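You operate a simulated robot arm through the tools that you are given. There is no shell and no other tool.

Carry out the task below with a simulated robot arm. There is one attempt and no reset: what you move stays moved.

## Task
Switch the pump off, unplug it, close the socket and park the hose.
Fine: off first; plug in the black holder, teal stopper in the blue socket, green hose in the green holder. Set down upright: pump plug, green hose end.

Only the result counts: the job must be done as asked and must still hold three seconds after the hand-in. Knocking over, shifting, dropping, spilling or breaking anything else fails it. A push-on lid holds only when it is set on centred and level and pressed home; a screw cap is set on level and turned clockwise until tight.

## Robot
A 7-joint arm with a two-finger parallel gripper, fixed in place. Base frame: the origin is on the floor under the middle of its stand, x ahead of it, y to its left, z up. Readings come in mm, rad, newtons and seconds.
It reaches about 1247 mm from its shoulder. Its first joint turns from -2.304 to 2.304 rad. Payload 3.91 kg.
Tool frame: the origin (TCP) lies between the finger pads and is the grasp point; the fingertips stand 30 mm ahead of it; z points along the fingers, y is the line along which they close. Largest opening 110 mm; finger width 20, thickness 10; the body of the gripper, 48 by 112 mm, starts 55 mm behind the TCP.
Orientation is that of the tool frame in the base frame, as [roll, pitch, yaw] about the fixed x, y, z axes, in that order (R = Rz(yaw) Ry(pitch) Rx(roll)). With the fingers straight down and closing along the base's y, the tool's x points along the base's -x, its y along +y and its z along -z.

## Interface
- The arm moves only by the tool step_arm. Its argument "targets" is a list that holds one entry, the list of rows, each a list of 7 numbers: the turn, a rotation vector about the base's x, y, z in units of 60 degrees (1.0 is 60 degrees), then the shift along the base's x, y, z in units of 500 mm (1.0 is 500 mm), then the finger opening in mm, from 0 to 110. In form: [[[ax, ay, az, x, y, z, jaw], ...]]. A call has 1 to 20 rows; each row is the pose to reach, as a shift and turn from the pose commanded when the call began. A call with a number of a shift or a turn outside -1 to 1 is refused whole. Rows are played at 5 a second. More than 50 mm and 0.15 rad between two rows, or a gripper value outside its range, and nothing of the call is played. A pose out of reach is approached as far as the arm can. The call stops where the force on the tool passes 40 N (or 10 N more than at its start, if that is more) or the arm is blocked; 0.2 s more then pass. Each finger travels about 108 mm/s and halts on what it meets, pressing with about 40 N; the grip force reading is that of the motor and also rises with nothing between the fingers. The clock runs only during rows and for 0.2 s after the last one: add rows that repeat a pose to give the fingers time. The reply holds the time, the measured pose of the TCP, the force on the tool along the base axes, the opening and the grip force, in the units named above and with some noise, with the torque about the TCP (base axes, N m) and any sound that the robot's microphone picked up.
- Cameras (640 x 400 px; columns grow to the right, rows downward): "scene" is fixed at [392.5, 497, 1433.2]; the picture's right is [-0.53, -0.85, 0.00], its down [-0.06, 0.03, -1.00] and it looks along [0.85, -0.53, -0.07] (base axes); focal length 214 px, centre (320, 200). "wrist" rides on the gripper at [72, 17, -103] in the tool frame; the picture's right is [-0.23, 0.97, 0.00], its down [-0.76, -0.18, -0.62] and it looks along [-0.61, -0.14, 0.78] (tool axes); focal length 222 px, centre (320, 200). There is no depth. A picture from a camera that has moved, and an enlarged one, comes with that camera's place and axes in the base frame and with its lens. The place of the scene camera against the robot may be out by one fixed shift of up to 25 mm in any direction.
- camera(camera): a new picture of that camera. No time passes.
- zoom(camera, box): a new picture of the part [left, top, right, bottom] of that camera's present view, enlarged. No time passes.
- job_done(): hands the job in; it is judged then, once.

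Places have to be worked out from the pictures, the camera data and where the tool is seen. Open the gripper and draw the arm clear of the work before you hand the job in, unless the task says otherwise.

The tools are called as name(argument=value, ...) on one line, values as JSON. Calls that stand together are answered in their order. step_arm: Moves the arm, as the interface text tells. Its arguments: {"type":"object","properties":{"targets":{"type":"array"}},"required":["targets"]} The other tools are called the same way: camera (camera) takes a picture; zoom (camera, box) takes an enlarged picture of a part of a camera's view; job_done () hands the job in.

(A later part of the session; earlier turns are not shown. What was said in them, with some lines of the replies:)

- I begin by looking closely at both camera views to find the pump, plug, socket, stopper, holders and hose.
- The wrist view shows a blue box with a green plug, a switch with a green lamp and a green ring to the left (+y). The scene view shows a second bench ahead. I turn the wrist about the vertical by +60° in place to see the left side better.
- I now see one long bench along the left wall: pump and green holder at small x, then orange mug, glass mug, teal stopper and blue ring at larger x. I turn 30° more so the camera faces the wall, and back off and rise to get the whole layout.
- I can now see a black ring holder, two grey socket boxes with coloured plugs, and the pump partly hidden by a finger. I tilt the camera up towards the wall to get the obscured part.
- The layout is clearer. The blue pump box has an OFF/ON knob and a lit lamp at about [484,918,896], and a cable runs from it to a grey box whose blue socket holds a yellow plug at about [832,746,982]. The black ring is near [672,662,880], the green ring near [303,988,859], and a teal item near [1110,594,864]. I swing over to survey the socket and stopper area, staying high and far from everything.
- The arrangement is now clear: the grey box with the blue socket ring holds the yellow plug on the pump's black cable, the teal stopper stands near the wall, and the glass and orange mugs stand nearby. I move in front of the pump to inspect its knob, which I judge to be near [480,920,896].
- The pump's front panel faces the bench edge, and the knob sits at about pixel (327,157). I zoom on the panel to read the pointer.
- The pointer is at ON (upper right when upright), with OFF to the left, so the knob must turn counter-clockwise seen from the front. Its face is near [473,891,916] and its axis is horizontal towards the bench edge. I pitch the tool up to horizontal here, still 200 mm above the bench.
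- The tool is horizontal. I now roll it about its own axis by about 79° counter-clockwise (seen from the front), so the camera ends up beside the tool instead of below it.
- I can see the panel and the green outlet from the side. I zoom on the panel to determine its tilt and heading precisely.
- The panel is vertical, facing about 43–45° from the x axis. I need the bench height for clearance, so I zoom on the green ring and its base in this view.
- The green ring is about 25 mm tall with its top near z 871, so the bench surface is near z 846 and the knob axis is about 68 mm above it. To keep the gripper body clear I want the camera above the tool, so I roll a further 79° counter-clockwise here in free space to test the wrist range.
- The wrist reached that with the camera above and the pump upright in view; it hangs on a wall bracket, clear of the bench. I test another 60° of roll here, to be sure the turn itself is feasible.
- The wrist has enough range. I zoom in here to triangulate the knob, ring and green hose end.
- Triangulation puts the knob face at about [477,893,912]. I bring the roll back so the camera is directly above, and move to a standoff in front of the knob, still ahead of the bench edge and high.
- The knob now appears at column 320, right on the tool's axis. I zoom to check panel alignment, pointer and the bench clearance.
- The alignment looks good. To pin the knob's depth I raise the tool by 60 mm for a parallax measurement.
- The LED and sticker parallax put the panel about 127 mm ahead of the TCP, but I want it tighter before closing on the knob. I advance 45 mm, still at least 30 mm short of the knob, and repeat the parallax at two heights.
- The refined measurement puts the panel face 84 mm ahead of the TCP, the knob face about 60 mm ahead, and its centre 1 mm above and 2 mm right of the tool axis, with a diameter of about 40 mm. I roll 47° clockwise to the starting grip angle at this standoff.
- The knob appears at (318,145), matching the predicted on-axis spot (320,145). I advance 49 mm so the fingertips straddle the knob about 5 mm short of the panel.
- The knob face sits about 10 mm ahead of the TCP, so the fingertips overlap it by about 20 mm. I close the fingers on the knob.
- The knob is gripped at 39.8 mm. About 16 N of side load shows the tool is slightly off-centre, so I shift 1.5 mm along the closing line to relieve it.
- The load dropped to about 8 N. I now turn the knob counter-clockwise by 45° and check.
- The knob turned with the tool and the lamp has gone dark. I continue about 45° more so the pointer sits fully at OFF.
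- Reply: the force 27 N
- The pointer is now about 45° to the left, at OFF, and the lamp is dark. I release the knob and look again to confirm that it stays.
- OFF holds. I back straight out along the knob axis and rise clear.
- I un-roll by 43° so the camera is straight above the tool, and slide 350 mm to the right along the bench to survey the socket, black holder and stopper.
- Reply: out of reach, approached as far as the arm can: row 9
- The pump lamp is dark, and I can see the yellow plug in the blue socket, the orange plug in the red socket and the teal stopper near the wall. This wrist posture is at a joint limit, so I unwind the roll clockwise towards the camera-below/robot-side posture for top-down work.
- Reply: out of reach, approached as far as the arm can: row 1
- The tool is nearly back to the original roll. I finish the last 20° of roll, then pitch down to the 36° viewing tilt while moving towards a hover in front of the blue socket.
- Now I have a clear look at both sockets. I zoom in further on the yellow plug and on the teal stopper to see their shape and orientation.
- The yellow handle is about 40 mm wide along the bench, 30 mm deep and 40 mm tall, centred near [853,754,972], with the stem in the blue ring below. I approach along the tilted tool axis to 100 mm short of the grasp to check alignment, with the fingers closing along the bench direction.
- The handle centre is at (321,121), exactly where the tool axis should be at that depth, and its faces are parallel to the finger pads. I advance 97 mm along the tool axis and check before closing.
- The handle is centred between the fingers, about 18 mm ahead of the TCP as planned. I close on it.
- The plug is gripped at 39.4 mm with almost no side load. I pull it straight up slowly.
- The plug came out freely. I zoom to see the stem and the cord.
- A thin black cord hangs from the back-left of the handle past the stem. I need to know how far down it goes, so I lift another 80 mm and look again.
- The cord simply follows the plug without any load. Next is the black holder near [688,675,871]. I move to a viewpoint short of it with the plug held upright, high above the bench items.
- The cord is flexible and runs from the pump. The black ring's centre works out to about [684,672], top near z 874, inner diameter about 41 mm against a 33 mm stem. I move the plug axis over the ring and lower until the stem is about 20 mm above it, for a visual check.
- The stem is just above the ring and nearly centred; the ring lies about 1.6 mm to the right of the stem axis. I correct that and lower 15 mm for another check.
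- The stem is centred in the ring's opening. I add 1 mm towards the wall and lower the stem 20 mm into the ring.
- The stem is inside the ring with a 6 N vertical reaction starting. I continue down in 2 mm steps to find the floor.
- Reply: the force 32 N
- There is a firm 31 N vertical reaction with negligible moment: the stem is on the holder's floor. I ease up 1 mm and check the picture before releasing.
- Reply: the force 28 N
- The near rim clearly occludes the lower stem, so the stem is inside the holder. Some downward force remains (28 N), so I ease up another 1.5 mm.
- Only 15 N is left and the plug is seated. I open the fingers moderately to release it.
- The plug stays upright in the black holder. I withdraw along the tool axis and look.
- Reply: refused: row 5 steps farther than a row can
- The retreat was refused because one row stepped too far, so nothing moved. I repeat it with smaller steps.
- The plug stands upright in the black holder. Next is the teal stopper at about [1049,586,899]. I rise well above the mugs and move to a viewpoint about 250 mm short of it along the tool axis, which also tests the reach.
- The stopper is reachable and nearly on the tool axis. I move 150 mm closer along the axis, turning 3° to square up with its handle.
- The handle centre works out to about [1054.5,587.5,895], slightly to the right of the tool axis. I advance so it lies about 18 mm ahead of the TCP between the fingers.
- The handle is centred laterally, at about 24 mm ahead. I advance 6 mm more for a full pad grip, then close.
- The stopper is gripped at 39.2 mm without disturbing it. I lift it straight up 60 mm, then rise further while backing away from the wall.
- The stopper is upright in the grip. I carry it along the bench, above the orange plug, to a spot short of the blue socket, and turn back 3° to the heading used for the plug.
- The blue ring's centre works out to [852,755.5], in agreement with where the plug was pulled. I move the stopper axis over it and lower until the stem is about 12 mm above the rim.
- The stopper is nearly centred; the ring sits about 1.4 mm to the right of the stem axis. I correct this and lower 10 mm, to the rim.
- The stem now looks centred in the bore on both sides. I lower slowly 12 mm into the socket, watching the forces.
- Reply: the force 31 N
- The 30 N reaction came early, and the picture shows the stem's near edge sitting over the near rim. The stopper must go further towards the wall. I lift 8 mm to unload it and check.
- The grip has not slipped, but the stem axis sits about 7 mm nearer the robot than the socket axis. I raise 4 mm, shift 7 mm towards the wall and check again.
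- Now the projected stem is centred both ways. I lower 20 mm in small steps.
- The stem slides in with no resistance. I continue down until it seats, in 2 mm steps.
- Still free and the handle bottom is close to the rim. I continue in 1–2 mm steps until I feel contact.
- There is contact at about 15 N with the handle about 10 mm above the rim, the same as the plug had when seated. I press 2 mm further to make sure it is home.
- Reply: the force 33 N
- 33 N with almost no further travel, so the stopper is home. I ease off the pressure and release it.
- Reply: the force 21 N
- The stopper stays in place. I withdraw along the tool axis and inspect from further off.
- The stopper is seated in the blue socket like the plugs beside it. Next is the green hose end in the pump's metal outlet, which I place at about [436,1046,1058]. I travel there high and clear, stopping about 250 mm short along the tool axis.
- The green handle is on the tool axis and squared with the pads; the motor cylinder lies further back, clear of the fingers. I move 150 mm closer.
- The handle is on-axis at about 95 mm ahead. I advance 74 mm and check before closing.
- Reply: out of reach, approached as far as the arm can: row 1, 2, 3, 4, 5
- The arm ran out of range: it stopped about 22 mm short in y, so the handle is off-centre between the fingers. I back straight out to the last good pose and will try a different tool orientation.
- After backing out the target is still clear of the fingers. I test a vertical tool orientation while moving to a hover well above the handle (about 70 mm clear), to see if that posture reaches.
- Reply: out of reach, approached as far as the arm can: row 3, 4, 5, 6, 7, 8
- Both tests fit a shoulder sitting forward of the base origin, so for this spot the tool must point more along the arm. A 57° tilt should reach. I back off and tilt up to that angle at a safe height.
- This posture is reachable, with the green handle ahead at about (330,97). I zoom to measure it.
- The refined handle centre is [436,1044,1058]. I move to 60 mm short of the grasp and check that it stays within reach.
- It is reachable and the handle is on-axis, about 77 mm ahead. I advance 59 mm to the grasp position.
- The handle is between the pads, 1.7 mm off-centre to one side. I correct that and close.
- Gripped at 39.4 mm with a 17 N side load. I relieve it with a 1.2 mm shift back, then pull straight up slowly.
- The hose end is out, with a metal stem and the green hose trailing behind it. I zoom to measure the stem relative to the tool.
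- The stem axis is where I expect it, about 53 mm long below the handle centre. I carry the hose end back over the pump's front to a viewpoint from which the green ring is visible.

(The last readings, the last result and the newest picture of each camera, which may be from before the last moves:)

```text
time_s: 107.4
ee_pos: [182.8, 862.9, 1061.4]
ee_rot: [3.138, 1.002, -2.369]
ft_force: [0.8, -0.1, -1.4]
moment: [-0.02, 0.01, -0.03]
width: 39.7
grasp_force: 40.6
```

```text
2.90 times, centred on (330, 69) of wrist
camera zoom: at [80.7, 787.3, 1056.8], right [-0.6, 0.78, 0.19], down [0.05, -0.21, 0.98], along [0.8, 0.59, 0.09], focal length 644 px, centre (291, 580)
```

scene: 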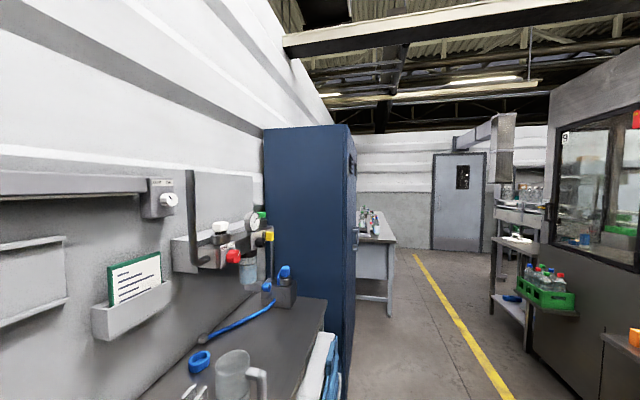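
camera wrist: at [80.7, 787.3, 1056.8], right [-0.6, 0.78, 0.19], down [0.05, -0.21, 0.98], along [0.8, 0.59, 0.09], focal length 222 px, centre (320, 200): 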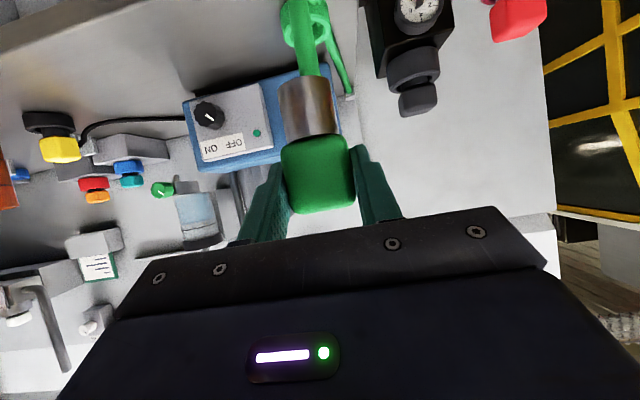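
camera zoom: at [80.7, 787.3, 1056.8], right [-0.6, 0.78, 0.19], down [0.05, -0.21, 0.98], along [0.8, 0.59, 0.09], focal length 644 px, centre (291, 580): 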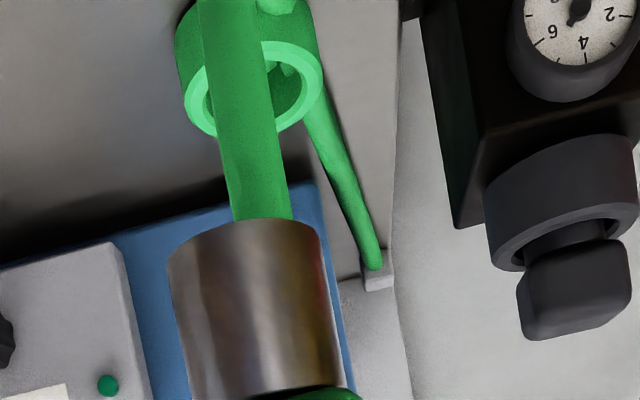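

Combining views, the green ring's top centre is [299.3,977.4,876]. I move the stem axis over it and descend until the stem is about 20 mm above the rim.

step_arm(targets=[[[0, 0, 0, 0.054, 0.053, 0, 20], [0, 0, 0, 0.108, 0.106, 0, 20], [0, 0, 0, 0.162, 0.159, 0, 20], [0, 0, 0, 0.215, 0.2112, -0.02, 20], [0, 0, 0, 0.215, 0.2112, -0.08, 20], [0, 0, 0, 0.215, 0.2112, -0.14, 20], [0, 0, 0, 0.215, 0.2112, -0.2, 20], [0, 0, 0, 0.215, 0.2112, -0.2, 20]]])

camera(camera="wrist")

zoom(camera="wrist", box=[220, 10, 440, 148])

```text
time_s: 109.2
ee_pos: [288.8, 969.3, 958.9]
ee_rot: [3.136, 1.0, -2.368]
ft_force: [0.4, 0.1, -1.3]
moment: [0.03, 0.02, 0.02]
width: 39.3
grasp_force: 39.3
```

```text
taken
camera wrist: at [188.3, 892.9, 954.9], right [-0.6, 0.78, 0.19], down [0.05, -0.21, 0.98], along [0.8, 0.59, 0.09], focal length 222 px, centre (320, 200)
```

wrist: 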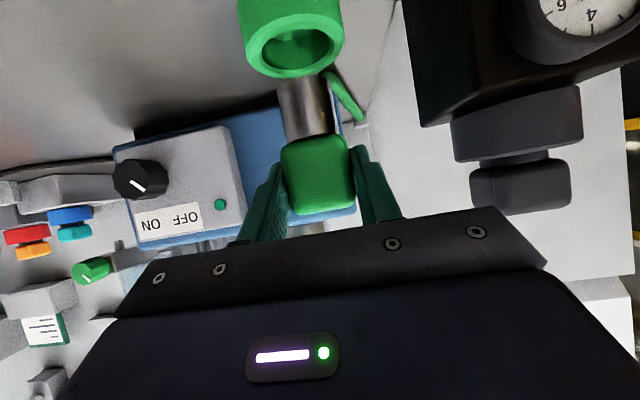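

```text
2.90 times, centred on (330, 79) of wrist
camera zoom: at [188.3, 892.9, 954.9], right [-0.6, 0.78, 0.19], down [0.05, -0.21, 0.98], along [0.8, 0.59, 0.09], focal length 644 px, centre (291, 551)
```

zoom: 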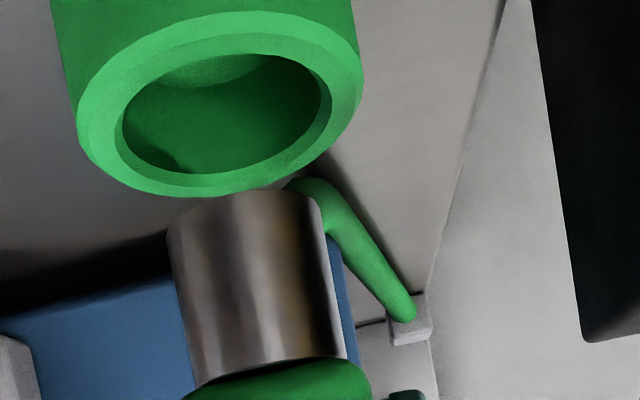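

The stem is laterally in line with the ring. I lower 14 mm, to just above the rim, where the remaining depth error is easier to see.

step_arm(targets=[[[0, 0, 0, 0, 0, -0.01, 20], [0, 0, 0, 0, 0, -0.02, 20], [0, 0, 0, 0, 0, -0.028, 20], [0, 0, 0, 0, 0, -0.028, 20]]])

zoom(camera="wrist", box=[220, 20, 440, 158])

```text
time_s: 110.2
ee_pos: [289.6, 968.7, 946.3]
ee_rot: [3.137, 1.0, -2.369]
ft_force: [0.3, -0.3, -1.3]
moment: [0.0, 0.0, 0.02]
width: 39.7
grasp_force: 40.3
```

```text
2.90 times, centred on (330, 89) of wrist
camera zoom: at [188.6, 893.5, 941.4], right [-0.6, 0.78, 0.19], down [0.05, -0.21, 0.98], along [0.8, 0.59, 0.09], focal length 644 px, centre (291, 522)
```

zoom: 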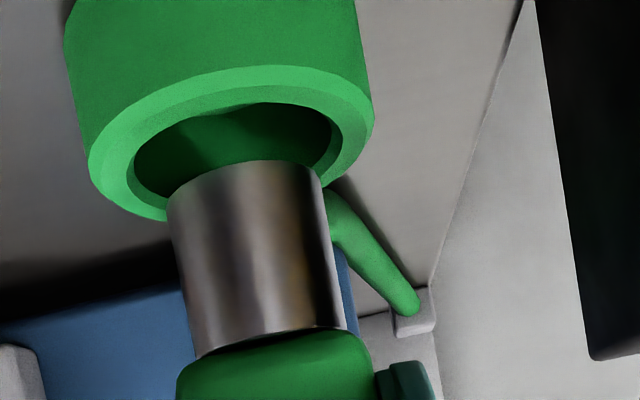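

The projection of the stem axis onto the rim, about (234,150), coincides with the ring centre at about (234,152). I lower slowly into the ring.

step_arm(targets=[[[0, 0, 0, 0, 0, -0.006, 20], [0, 0, 0, 0, 0, -0.012, 20], [0, 0, 0, 0, 0, -0.018, 20], [0, 0, 0, 0, 0, -0.024, 20], [0, 0, 0, 0, 0, -0.028, 20], [0, 0, 0, 0, 0, -0.028, 20]]])

zoom(camera="wrist", box=[220, 30, 440, 168])

```text
time_s: 111.6
ee_pos: [290.0, 969.8, 934.4]
ee_rot: [3.139, 1.0, -2.366]
ft_force: [0.3, 0.4, -1.0]
moment: [-0.03, 0.02, 0.0]
width: 39.6
grasp_force: 39.7
```

```text
2.90 times, centred on (330, 99) of wrist
camera zoom: at [188.2, 893.8, 928.8], right [-0.6, 0.78, 0.19], down [0.05, -0.21, 0.98], along [0.8, 0.59, 0.09], focal length 644 px, centre (291, 493)
```

zoom: 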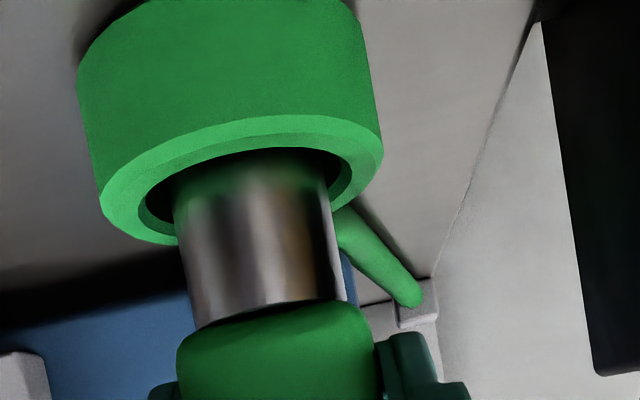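

The stem has entered the ring; the near rim now occludes it and there is no force. I keep lowering in small steps to find the floor.

step_arm(targets=[[[0, 0, 0, 0, 0, -0.005, 20], [0, 0, 0, 0, 0, -0.01, 20], [0, 0, 0, 0, 0, -0.014, 20], [0, 0, 0, 0, 0, -0.018, 20], [0, 0, 0, 0, 0, -0.018, 20]]])

```text
time_s: 112.8
ee_pos: [289.2, 970.3, 924.5]
ee_rot: [3.137, 0.999, -2.37]
ft_force: [0.6, -0.4, -0.7]
moment: [-0.01, 0.0, 0.04]
width: 39.6
grasp_force: 40.6
```

No contact yet. I go on in 1.5 mm steps.

step_arm(targets=[[[0, 0, 0, 0, 0, -0.003, 20], [0, 0, 0, 0, 0, -0.006, 20], [0, 0, 0, 0, 0, -0.006, 20]]])

zoom(camera="wrist", box=[220, 40, 440, 178])

```text
time_s: 113.6
ee_pos: [288.7, 969.9, 922.0]
ee_rot: [3.137, 0.999, -2.368]
ft_force: [0.4, 0.1, -1.8]
moment: [-0.01, 0.0, 0.01]
width: 39.5
grasp_force: 39.9
```

```text
2.90 times, centred on (330, 109) of wrist
camera zoom: at [188.3, 893.8, 916.8], right [-0.6, 0.78, 0.19], down [0.05, -0.21, 0.98], along [0.8, 0.59, 0.09], focal length 644 px, centre (291, 464)
```

zoom: 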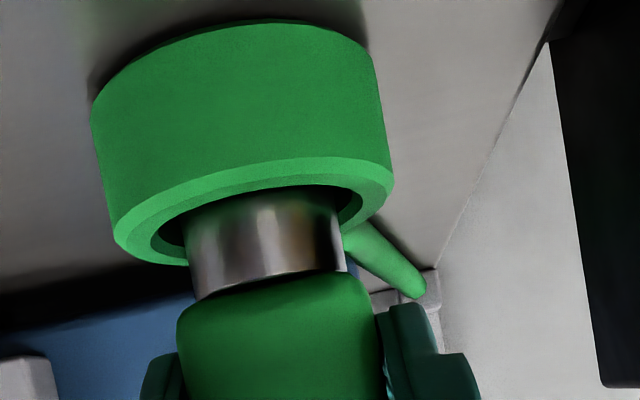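

The stem is well inside and still free. I continue down another 4 mm.

step_arm(targets=[[[0, 0, 0, 0, 0, -0.003, 20], [0, 0, 0, 0, 0, -0.006, 20], [0, 0, 0, 0, 0, -0.008, 20], [0, 0, 0, 0, 0, -0.008, 20]]])

```text
time_s: 114.6
ee_pos: [289.9, 969.4, 918.2]
ee_rot: [3.14, 1.001, -2.365]
ft_force: [0.1, 0.5, -0.9]
moment: [-0.02, -0.02, 0.0]
width: 39.3
grasp_force: 39.7
```

step_arm(targets=[[[0, 0, 0, 0, 0, -0.003, 20], [0, 0, 0, 0, 0, -0.006, 20], [0, 0, 0, 0, 0, -0.008, 20], [0, 0, 0, 0, 0, -0.008, 20]]])

zoom(camera="wrist", box=[220, 50, 440, 188])

```text
time_s: 115.6
ee_pos: [289.7, 969.7, 917.5]
ee_rot: [3.133, 1.004, -2.369]
ft_force: [-0.8, -0.8, 31.3]
moment: [0.12, -0.31, -0.03]
width: 40.1
grasp_force: 39.4
```

```text
2.90 times, centred on (330, 119) of wrist
camera zoom: at [188.9, 893.9, 911.3], right [-0.6, 0.78, 0.2], down [0.04, -0.21, 0.98], along [0.8, 0.59, 0.09], focal length 644 px, centre (291, 435)
```

zoom: 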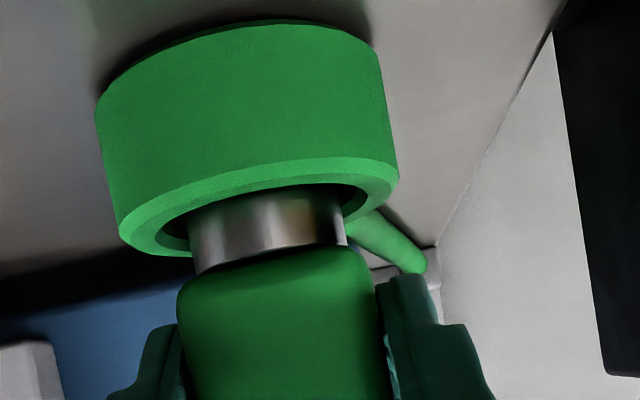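

There is a clean 31 N vertical reaction: the stem is on the holder floor. I ease up slightly and release.

step_arm(targets=[[[0, 0, 0, 0, 0, 0.003, 20], [0, 0, 0, 0, 0, 0.005, 20], [0, 0, 0, 0, 0, 0.005, 20]]])

step_arm(targets=[[[0, 0, 0, 0, 0, 0, 45], [0, 0, 0, 0, 0, 0, 55], [0, 0, 0, 0, 0, 0, 66], [0, 0, 0, 0, 0, 0, 66]]])

zoom(camera="wrist", box=[220, 50, 440, 188])

```text
time_s: 116.4
ee_pos: [288.7, 969.5, 916.1]
ee_rot: [3.137, 1.0, -2.368]
ft_force: [5.2, 6.7, 23.7]
moment: [0.44, -0.49, 0.02]
width: 39.5
grasp_force: 40.0
```

```text
time_s: 117.4
ee_pos: [288.3, 970.1, 916.3]
ee_rot: [3.137, 1.0, -2.369]
ft_force: [0.0, 0.4, 0.9]
moment: [-0.01, 0.0, -0.02]
width: 65.9
grasp_force: 0.1
```

```text
2.90 times, centred on (330, 119) of wrist
camera zoom: at [188.3, 893.9, 910.5], right [-0.6, 0.78, 0.19], down [0.05, -0.21, 0.98], along [0.8, 0.59, 0.09], focal length 644 px, centre (291, 435)
```

zoom: 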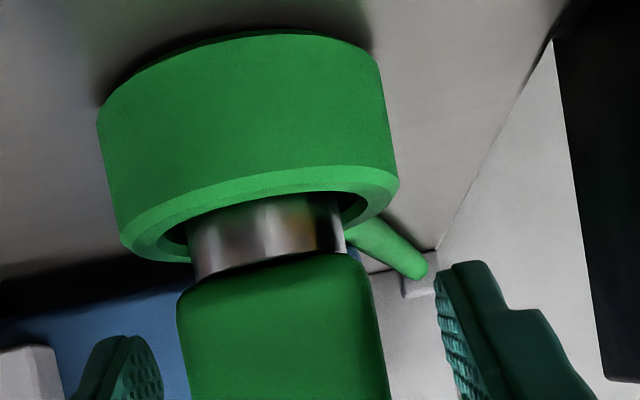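

The hose end stands in the green holder. I withdraw along the tool axis and rise for inspection.

step_arm(targets=[[[0, 0, 0, -0.024, -0.024, 0.022, 72], [0, 0, 0, -0.06, -0.059, 0.054, 80], [0, 0, 0, -0.11, -0.108, 0.099, 80], [0, 0, 0, -0.168, -0.166, 0.151, 80], [0, 0, 0, -0.168, -0.166, 0.23, 80], [0, 0, 0, -0.168, -0.166, 0.31, 80], [0, 0, 0, -0.168, -0.166, 0.36, 80], [0, 0, 0, -0.168, -0.166, 0.36, 80]]])

camera(camera="wrist")

zoom(camera="wrist", box=[220, 0, 440, 138])

```text
time_s: 119.2
ee_pos: [204.3, 887.0, 1094.2]
ee_rot: [3.138, 1.0, -2.368]
ft_force: [-0.4, 0.0, -0.1]
moment: [0.0, 0.03, 0.02]
width: 79.8
grasp_force: 0.1
```

```text
taken
camera wrist: at [102.8, 811.4, 1089.2], right [-0.6, 0.78, 0.19], down [0.05, -0.21, 0.98], along [0.8, 0.59, 0.09], focal length 222 px, centre (320, 200)
```

wrist: 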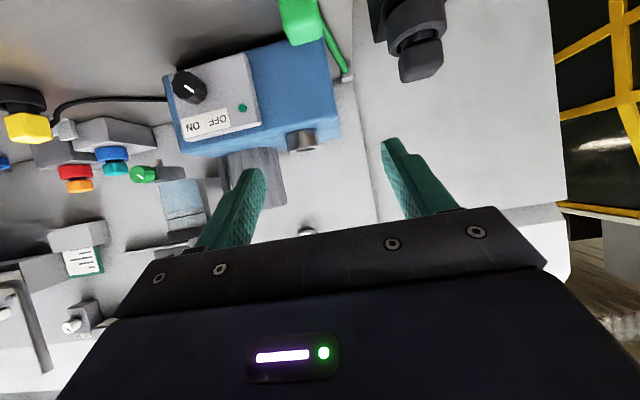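

```text
2.90 times, centred on (330, 69) of wrist
camera zoom: at [102.8, 811.4, 1089.2], right [-0.6, 0.78, 0.19], down [0.05, -0.21, 0.98], along [0.8, 0.59, 0.09], focal length 644 px, centre (291, 580)
```

zoom: 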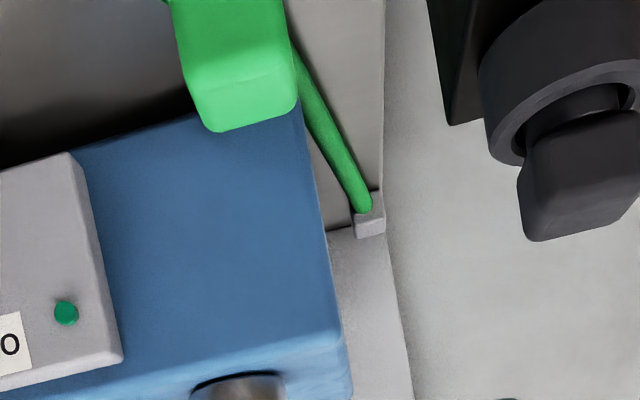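

All items are visible in place. I tilt the camera down and back off to inspect each result from above.

step_arm(targets=[[[-0.08, 0.082, 0, -0.02, -0.04, 0.03, 80], [-0.16, 0.164, 0, -0.04, -0.08, 0.06, 80], [-0.24, 0.246, 0, -0.06, -0.12, 0.09, 80], [-0.32, 0.328, 0, -0.07, -0.16, 0.12, 80], [-0.4, 0.41, 0, -0.08, -0.2, 0.15, 80], [-0.4, 0.41, 0, -0.08, -0.2, 0.15, 80]]])

camera(camera="wrist")

zoom(camera="wrist", box=[280, 0, 500, 138])

```text
time_s: 120.6
ee_pos: [165.1, 786.6, 1171.5]
ee_rot: [3.137, 0.399, -2.367]
ft_force: [-1.1, -0.1, -0.1]
moment: [-0.01, -0.01, -0.02]
width: 80.2
grasp_force: 0.0
```

```text
taken
camera wrist: at [77.7, 724.7, 1237.9], right [-0.53, 0.84, 0.09], down [0.45, 0.19, 0.87], along [0.71, 0.5, -0.49], focal length 222 px, centre (320, 200)
```

wrist: 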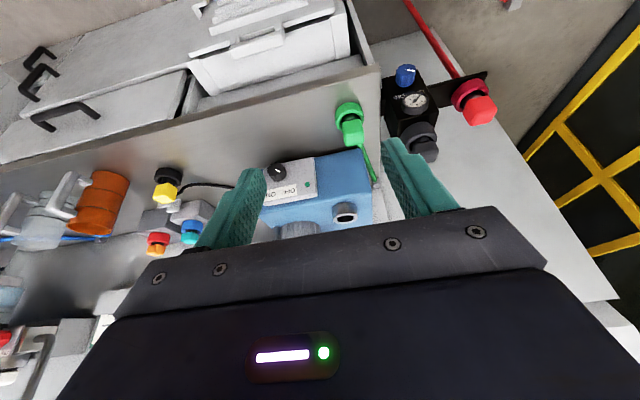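

```text
2.90 times, centred on (390, 69) of wrist
camera zoom: at [77.7, 724.7, 1237.9], right [-0.53, 0.84, 0.09], down [0.45, 0.19, 0.87], along [0.71, 0.5, -0.49], focal length 644 px, centre (117, 580)
```

zoom: 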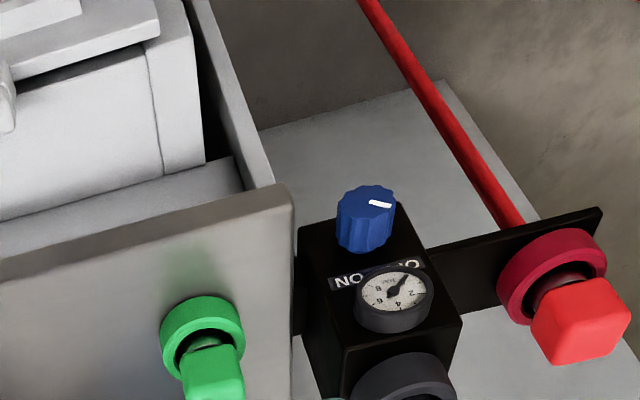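

I zoom on the three parked items and the knob for a final check.

zoom(camera="wrist", box=[300, 80, 420, 155])

zoom(camera="wrist", box=[120, 140, 280, 250])

zoom(camera="wrist", box=[240, 140, 400, 240])

```text
5.33 times, centred on (360, 118) of wrist
camera zoom: at [77.7, 724.7, 1237.9], right [-0.53, 0.84, 0.09], down [0.45, 0.19, 0.87], along [0.71, 0.5, -0.49], focal length 1185 px, centre (107, 640)
```

zoom: 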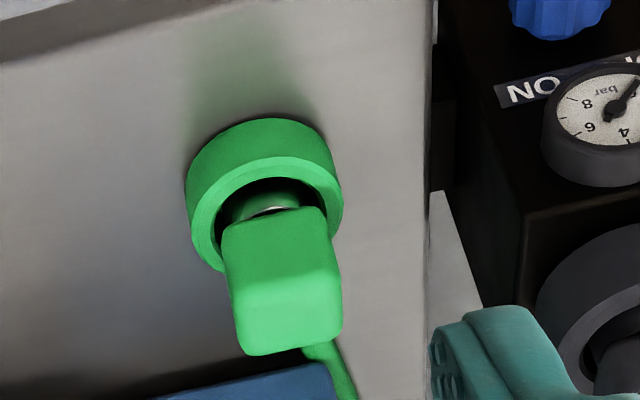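

```text
3.64 times, centred on (200, 195) of wrist
camera zoom: at [77.7, 724.7, 1237.9], right [-0.53, 0.84, 0.09], down [0.45, 0.19, 0.87], along [0.71, 0.5, -0.49], focal length 808 px, centre (756, 218)
```

zoom: 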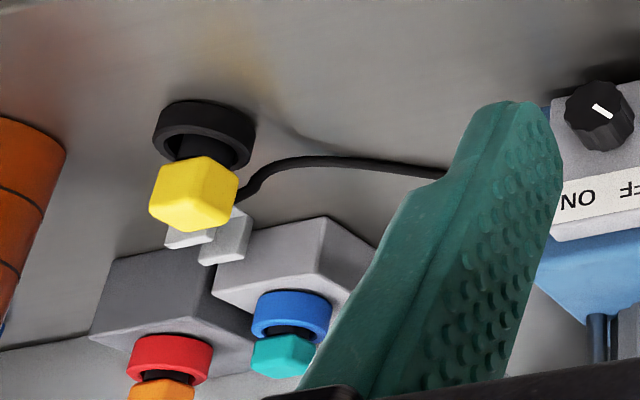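

```text
4.00 times, centred on (320, 190) of wrist
camera zoom: at [77.7, 724.7, 1237.9], right [-0.53, 0.84, 0.09], down [0.45, 0.19, 0.87], along [0.71, 0.5, -0.49], focal length 888 px, centre (320, 240)
```

zoom: 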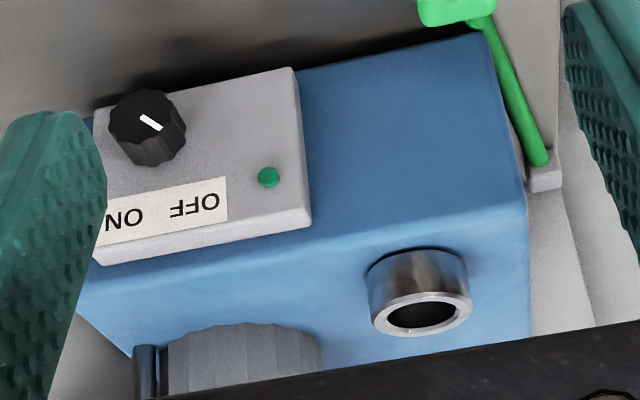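

Everything looks right: knob at OFF and lamp dark, plug in the black holder, hose end in the green holder, stopper in the blue socket. To be certain the stopper is fully home, I go back and press on its top with closed fingers.

step_arm(targets=[[[0.02, -0.02, 0, 0.08, -0.01, 0, 40], [0.04, -0.04, 0, 0.16, -0.02, 0, 0], [0.06, -0.06, 0, 0.24, -0.03, 0, 0], [0.08, -0.08, 0, 0.32, -0.04, 0, 0], [0.1, -0.1, 0, 0.4, -0.05, 0, 0], [0.12, -0.12, 0, 0.48, -0.06, 0, 0], [0.14, -0.14, 0, 0.56, -0.07, 0, 0], [0.153, -0.157, 0, 0.64, -0.08, 0, 0], [0.153, -0.157, 0, 0.72, -0.09, 0, 0], [0.153, -0.157, 0, 0.8, -0.1, 0, 0], [0.153, -0.157, 0, 0.8, -0.1, 0, 0]]])

step_arm(targets=[[[0, 0, 0, 0.08, -0.011, 0, 0], [0, 0, 0, 0.16, -0.022, -0.01, 0], [0, 0, 0, 0.24, -0.033, -0.03, 0], [0, 0, 0, 0.32, -0.043, -0.05, 0], [0, 0, 0, 0.4, -0.054, -0.08, 0], [0, 0, 0, 0.478, -0.064, -0.1, 0], [0, 0, 0, 0.478, -0.064, -0.1, 0]]])

camera(camera="wrist")

zoom(camera="wrist", box=[220, 20, 440, 158])

```text
time_s: 123.0
ee_pos: [564.7, 736.5, 1173.8]
ee_rot: [3.137, 0.629, -2.369]
ft_force: [-0.7, -0.4, -0.7]
moment: [-0.01, -0.01, 0.0]
width: 0.0
grasp_force: 37.9
```

```text
time_s: 124.6
ee_pos: [806.8, 704.5, 1122.0]
ee_rot: [3.136, 0.631, -2.369]
ft_force: [0.1, 0.5, -0.2]
moment: [-0.02, -0.03, -0.05]
width: 0.0
grasp_force: 38.0
```

```text
taken
camera wrist: at [709.8, 632.8, 1162.5], right [-0.55, 0.82, 0.14], down [0.3, 0.04, 0.95], along [0.78, 0.57, -0.28], focal length 222 px, centre (320, 200)
```

wrist: 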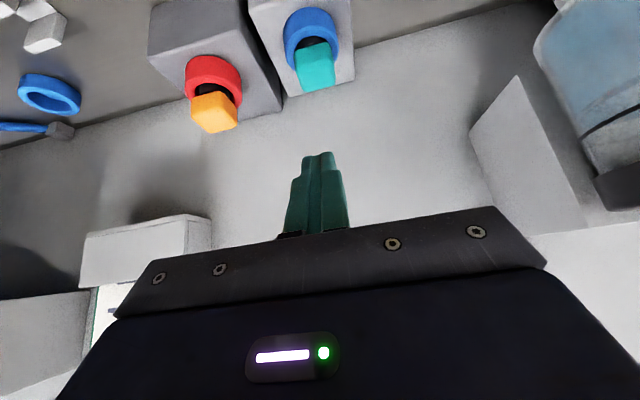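

```text
2.90 times, centred on (330, 89) of wrist
camera zoom: at [709.8, 632.8, 1162.5], right [-0.55, 0.82, 0.14], down [0.3, 0.04, 0.95], along [0.78, 0.57, -0.28], focal length 644 px, centre (291, 522)
```

zoom: 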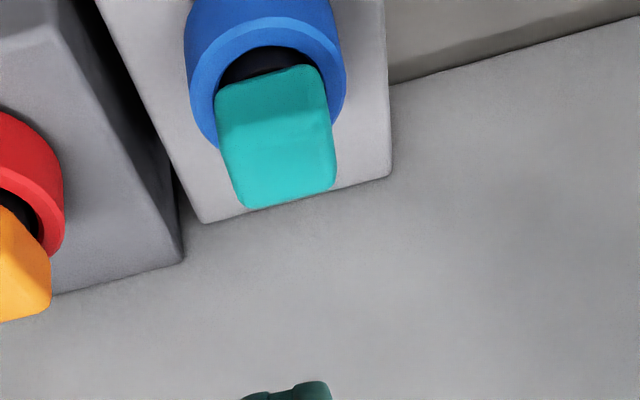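

The teal handle is a low block with its top near z 977. I position the closed fingertips above its centre.

step_arm(targets=[[[0, 0, 0, 0.04, 0.043, -0.03, 0], [0, 0, 0, 0.078, 0.0864, -0.07, 0], [0, 0, 0, 0.078, 0.0864, -0.12, 0], [0, 0, 0, 0.078, 0.0864, -0.17, 0], [0, 0, 0, 0.078, 0.0864, -0.2, 0], [0, 0, 0, 0.078, 0.0864, -0.2, 0]]])

zoom(camera="wrist", box=[220, 60, 440, 198])

```text
time_s: 126.0
ee_pos: [843.6, 749.0, 1021.1]
ee_rot: [3.137, 0.63, -2.369]
ft_force: [-1.2, 0.3, -0.6]
moment: [0.01, 0.0, -0.04]
width: 0.0
grasp_force: 37.8
```

```text
2.90 times, centred on (330, 129) of wrist
camera zoom: at [747.7, 677.4, 1061.9], right [-0.55, 0.82, 0.14], down [0.3, 0.04, 0.95], along [0.78, 0.57, -0.28], focal length 644 px, centre (291, 406)
```

zoom: 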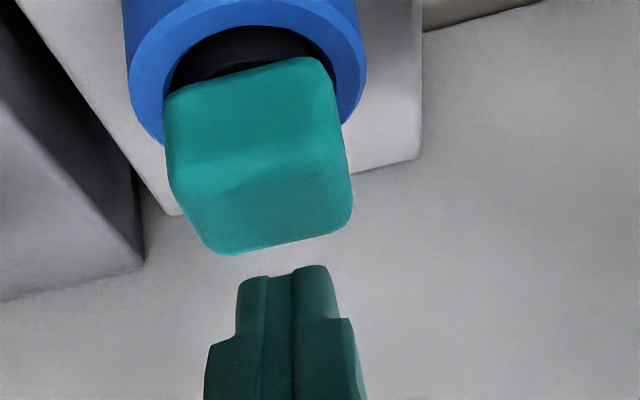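

The fingertips are lined up above the handle's top face. I lower gently until contact and press.

step_arm(targets=[[[0, 0, 0, 0, 0, -0.006, 0], [0, 0, 0, 0, 0, -0.012, 0], [0, 0, 0, 0, 0, -0.018, 0], [0, 0, 0, 0, 0, -0.022, 0], [0, 0, 0, 0, 0, -0.022, 0]]])

zoom(camera="wrist", box=[220, 60, 440, 198])

```text
time_s: 127.2
ee_pos: [843.3, 747.6, 1010.2]
ee_rot: [3.14, 0.629, -2.368]
ft_force: [-0.3, 0.3, -0.3]
moment: [-0.01, -0.02, 0.01]
width: 0.0
grasp_force: 37.8
```

```text
2.90 times, centred on (330, 129) of wrist
camera zoom: at [748.0, 676.9, 1051.0], right [-0.55, 0.82, 0.14], down [0.3, 0.05, 0.95], along [0.78, 0.57, -0.28], focal length 644 px, centre (291, 406)
```

zoom: 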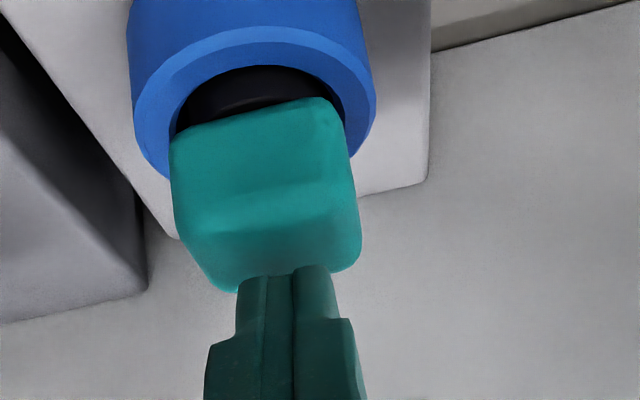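

No contact yet. I continue in 2 mm steps.

step_arm(targets=[[[0, 0, 0, 0, 0, -0.004, 0], [0, 0, 0, 0, 0, -0.008, 0], [0, 0, 0, 0, 0, -0.011, 0], [0, 0, 0, 0, 0, -0.011, 0]]])

zoom(camera="wrist", box=[220, 60, 440, 198])

```text
time_s: 128.2
ee_pos: [844.8, 748.4, 1008.4]
ee_rot: [3.135, 0.634, -2.368]
ft_force: [3.5, 3.0, 21.7]
moment: [0.25, -0.24, 0.0]
width: 0.0
grasp_force: 37.9
```

```text
2.90 times, centred on (330, 129) of wrist
camera zoom: at [747.6, 677.0, 1048.0], right [-0.55, 0.82, 0.14], down [0.3, 0.04, 0.95], along [0.78, 0.57, -0.27], focal length 644 px, centre (291, 406)
```

zoom: 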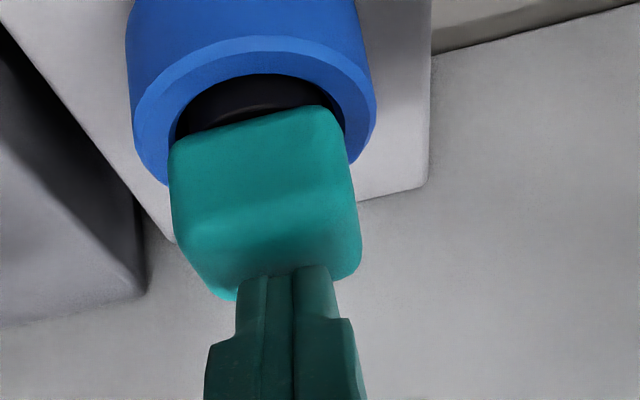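

There is contact at 22 N and the stopper has not moved in the ring. I press slightly harder to confirm.

step_arm(targets=[[[0, 0, 0, 0, 0, -0.002, 0], [0, 0, 0, 0, 0, -0.003, 0], [0, 0, 0, 0, 0, -0.003, 0]]])

zoom(camera="wrist", box=[220, 60, 440, 198])

```text
time_s: 129.0
ee_pos: [844.2, 748.2, 1006.6]
ee_rot: [3.137, 0.637, -2.368]
ft_force: [0.3, 0.5, 6.2]
moment: [0.05, -0.05, 0.02]
width: 0.1
grasp_force: 37.4
stopped in row 3: the force on the tool passed its limit at 41 N (the readings are from after the stop); the commanded pose is now the measured one
```

```text
2.90 times, centred on (330, 129) of wrist
camera zoom: at [747.6, 677.1, 1047.9], right [-0.55, 0.82, 0.14], down [0.3, 0.04, 0.95], along [0.78, 0.57, -0.27], focal length 644 px, centre (291, 406)
```

zoom: 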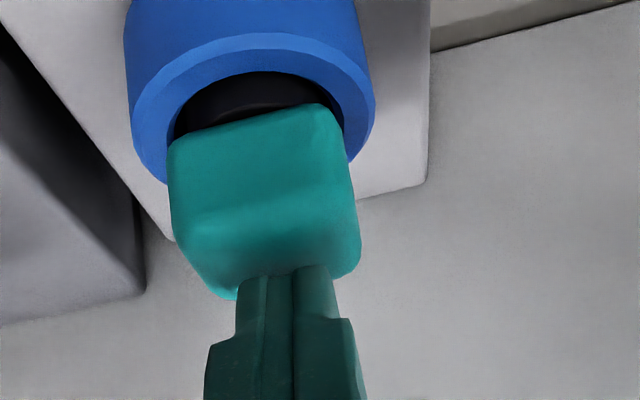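

At 41 N the stopper does not move any further, so it is fully home. I lift straight off, then back away, opening the gripper.

step_arm(targets=[[[0, 0, 0, 0, 0, 0.02, 0], [0, 0, 0, 0, 0, 0.06, 0], [0, 0, 0, -0.03, -0.03, 0.12, 0], [0, 0, 0, -0.08, -0.08, 0.19, 0], [0, 0, 0, -0.13, -0.13, 0.25, 20], [0, 0, 0, -0.18, -0.18, 0.3, 60], [0, 0, 0, -0.24, -0.24, 0.34, 80], [0, 0, 0, -0.3, -0.3, 0.38, 80], [0, 0, 0, -0.3, -0.3, 0.38, 80]]])

camera(camera="wrist")

zoom(camera="wrist", box=[200, 20, 440, 170])

```text
time_s: 131.0
ee_pos: [696.7, 596.8, 1196.7]
ee_rot: [3.136, 0.636, -2.368]
ft_force: [0.9, -0.2, -1.4]
moment: [-0.01, 0.0, 0.0]
width: 79.7
grasp_force: 0.1
```

```text
taken
camera wrist: at [599.1, 525.8, 1237.0], right [-0.55, 0.82, 0.14], down [0.3, 0.04, 0.95], along [0.78, 0.57, -0.27], focal length 222 px, centre (320, 200)
```

wrist: 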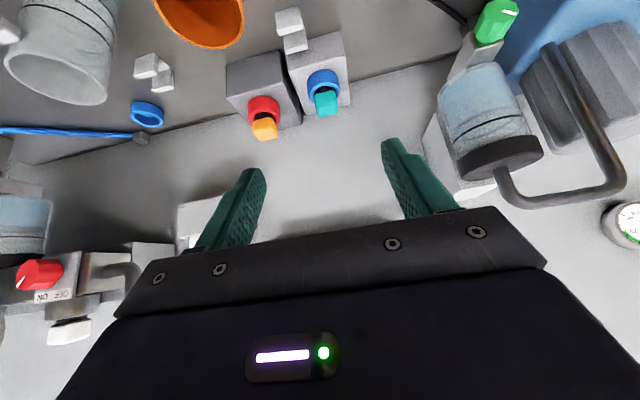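

```text
2.67 times, centred on (320, 95) of wrist
camera zoom: at [599.1, 525.8, 1237.0], right [-0.55, 0.82, 0.14], down [0.3, 0.04, 0.95], along [0.78, 0.57, -0.27], focal length 592 px, centre (320, 480)
```

zoom: 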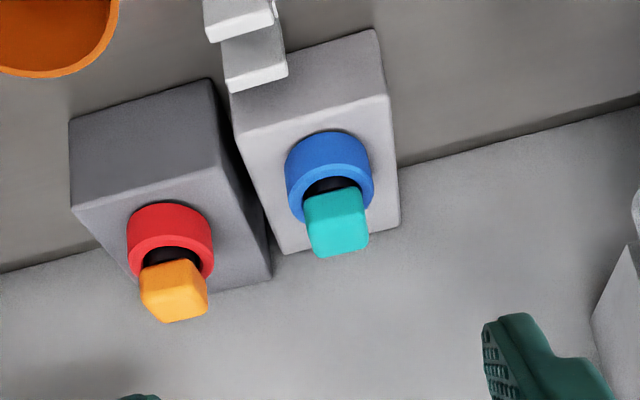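

The stopper sits seated and level. I draw the arm well clear of the bench with the gripper open and take one last overview.

step_arm(targets=[[[0, 0, 0, -0.06, -0.05, 0.01, 100], [0, 0, 0, -0.12, -0.1, 0.02, 110], [0, 0, 0, -0.18, -0.15, 0.04, 110], [0, 0, 0, -0.24, -0.2, 0.06, 110], [0, 0, 0, -0.3, -0.25, 0.08, 110], [0, 0, 0, -0.36, -0.3, 0.1, 110], [0, 0, 0, -0.42, -0.34, 0.1, 110], [0, 0, 0.05, -0.48, -0.34, 0.1, 110], [0, 0, 0.15, -0.52, -0.34, 0.1, 110], [0, 0, 0.25, -0.56, -0.34, 0.1, 110], [0, 0, 0.25, -0.56, -0.34, 0.1, 110]]])

camera(camera="wrist")

zoom(camera="wrist", box=[60, 40, 380, 220])

```text
time_s: 133.4
ee_pos: [413.4, 426.4, 1248.3]
ee_rot: [3.137, 0.635, -2.104]
ft_force: [1.0, 0.5, -0.1]
moment: [0.0, -0.02, -0.03]
width: 109.8
grasp_force: 0.0
```

```text
taken
camera wrist: at [339.3, 332.5, 1287.1], right [-0.75, 0.65, 0.14], down [0.28, 0.12, 0.95], along [0.6, 0.75, -0.27], focal length 222 px, centre (320, 200)
```

wrist: 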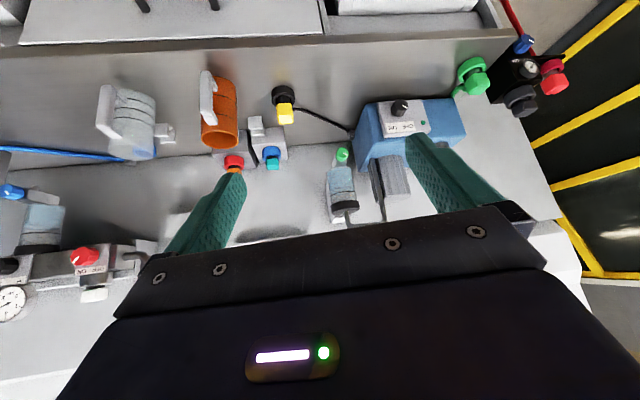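

```text
2.00 times, centred on (220, 130) of wrist
camera zoom: at [339.3, 332.5, 1287.1], right [-0.75, 0.65, 0.14], down [0.28, 0.12, 0.95], along [0.6, 0.75, -0.27], focal length 444 px, centre (520, 340)
```

zoom: 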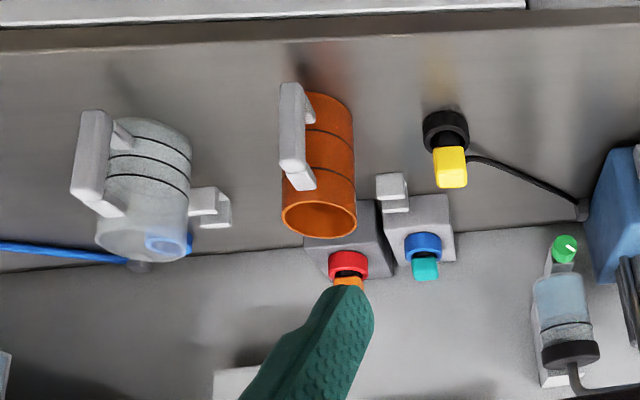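

The overview shows the pump knob at OFF with its lamp dark, the yellow plug upright in the black holder, the teal stopper in the blue socket and the green hose end upright in the green holder. The mugs and the other fittings are undisturbed. The arm is clear and the gripper open, so I hand the job in.

job_done()

```text
The job is handed in.
```

The job is done and handed in; I have no verdict back yet. These are the final states from the last pictures, taken with the arm clear and the gripper open:

- **Pump:** switched off first. The knob points to OFF and the lamp is dark.
- **Plug:** the yellow pump plug stands upright in the black holder, resting on its floor.
- **Socket:** the teal stopper is in the blue socket. I pressed it from above up to 41 N and it did not move any further.
- **Hose:** the green hose end stands upright in the green holder, resting on its floor.

On the first try the stopper touched the socket rim at about 30 N. I lifted it, shifted it about 7 mm towards the wall, and it then went in freely.

The mugs, the neighbouring plugs and the other fittings look undisturbed.
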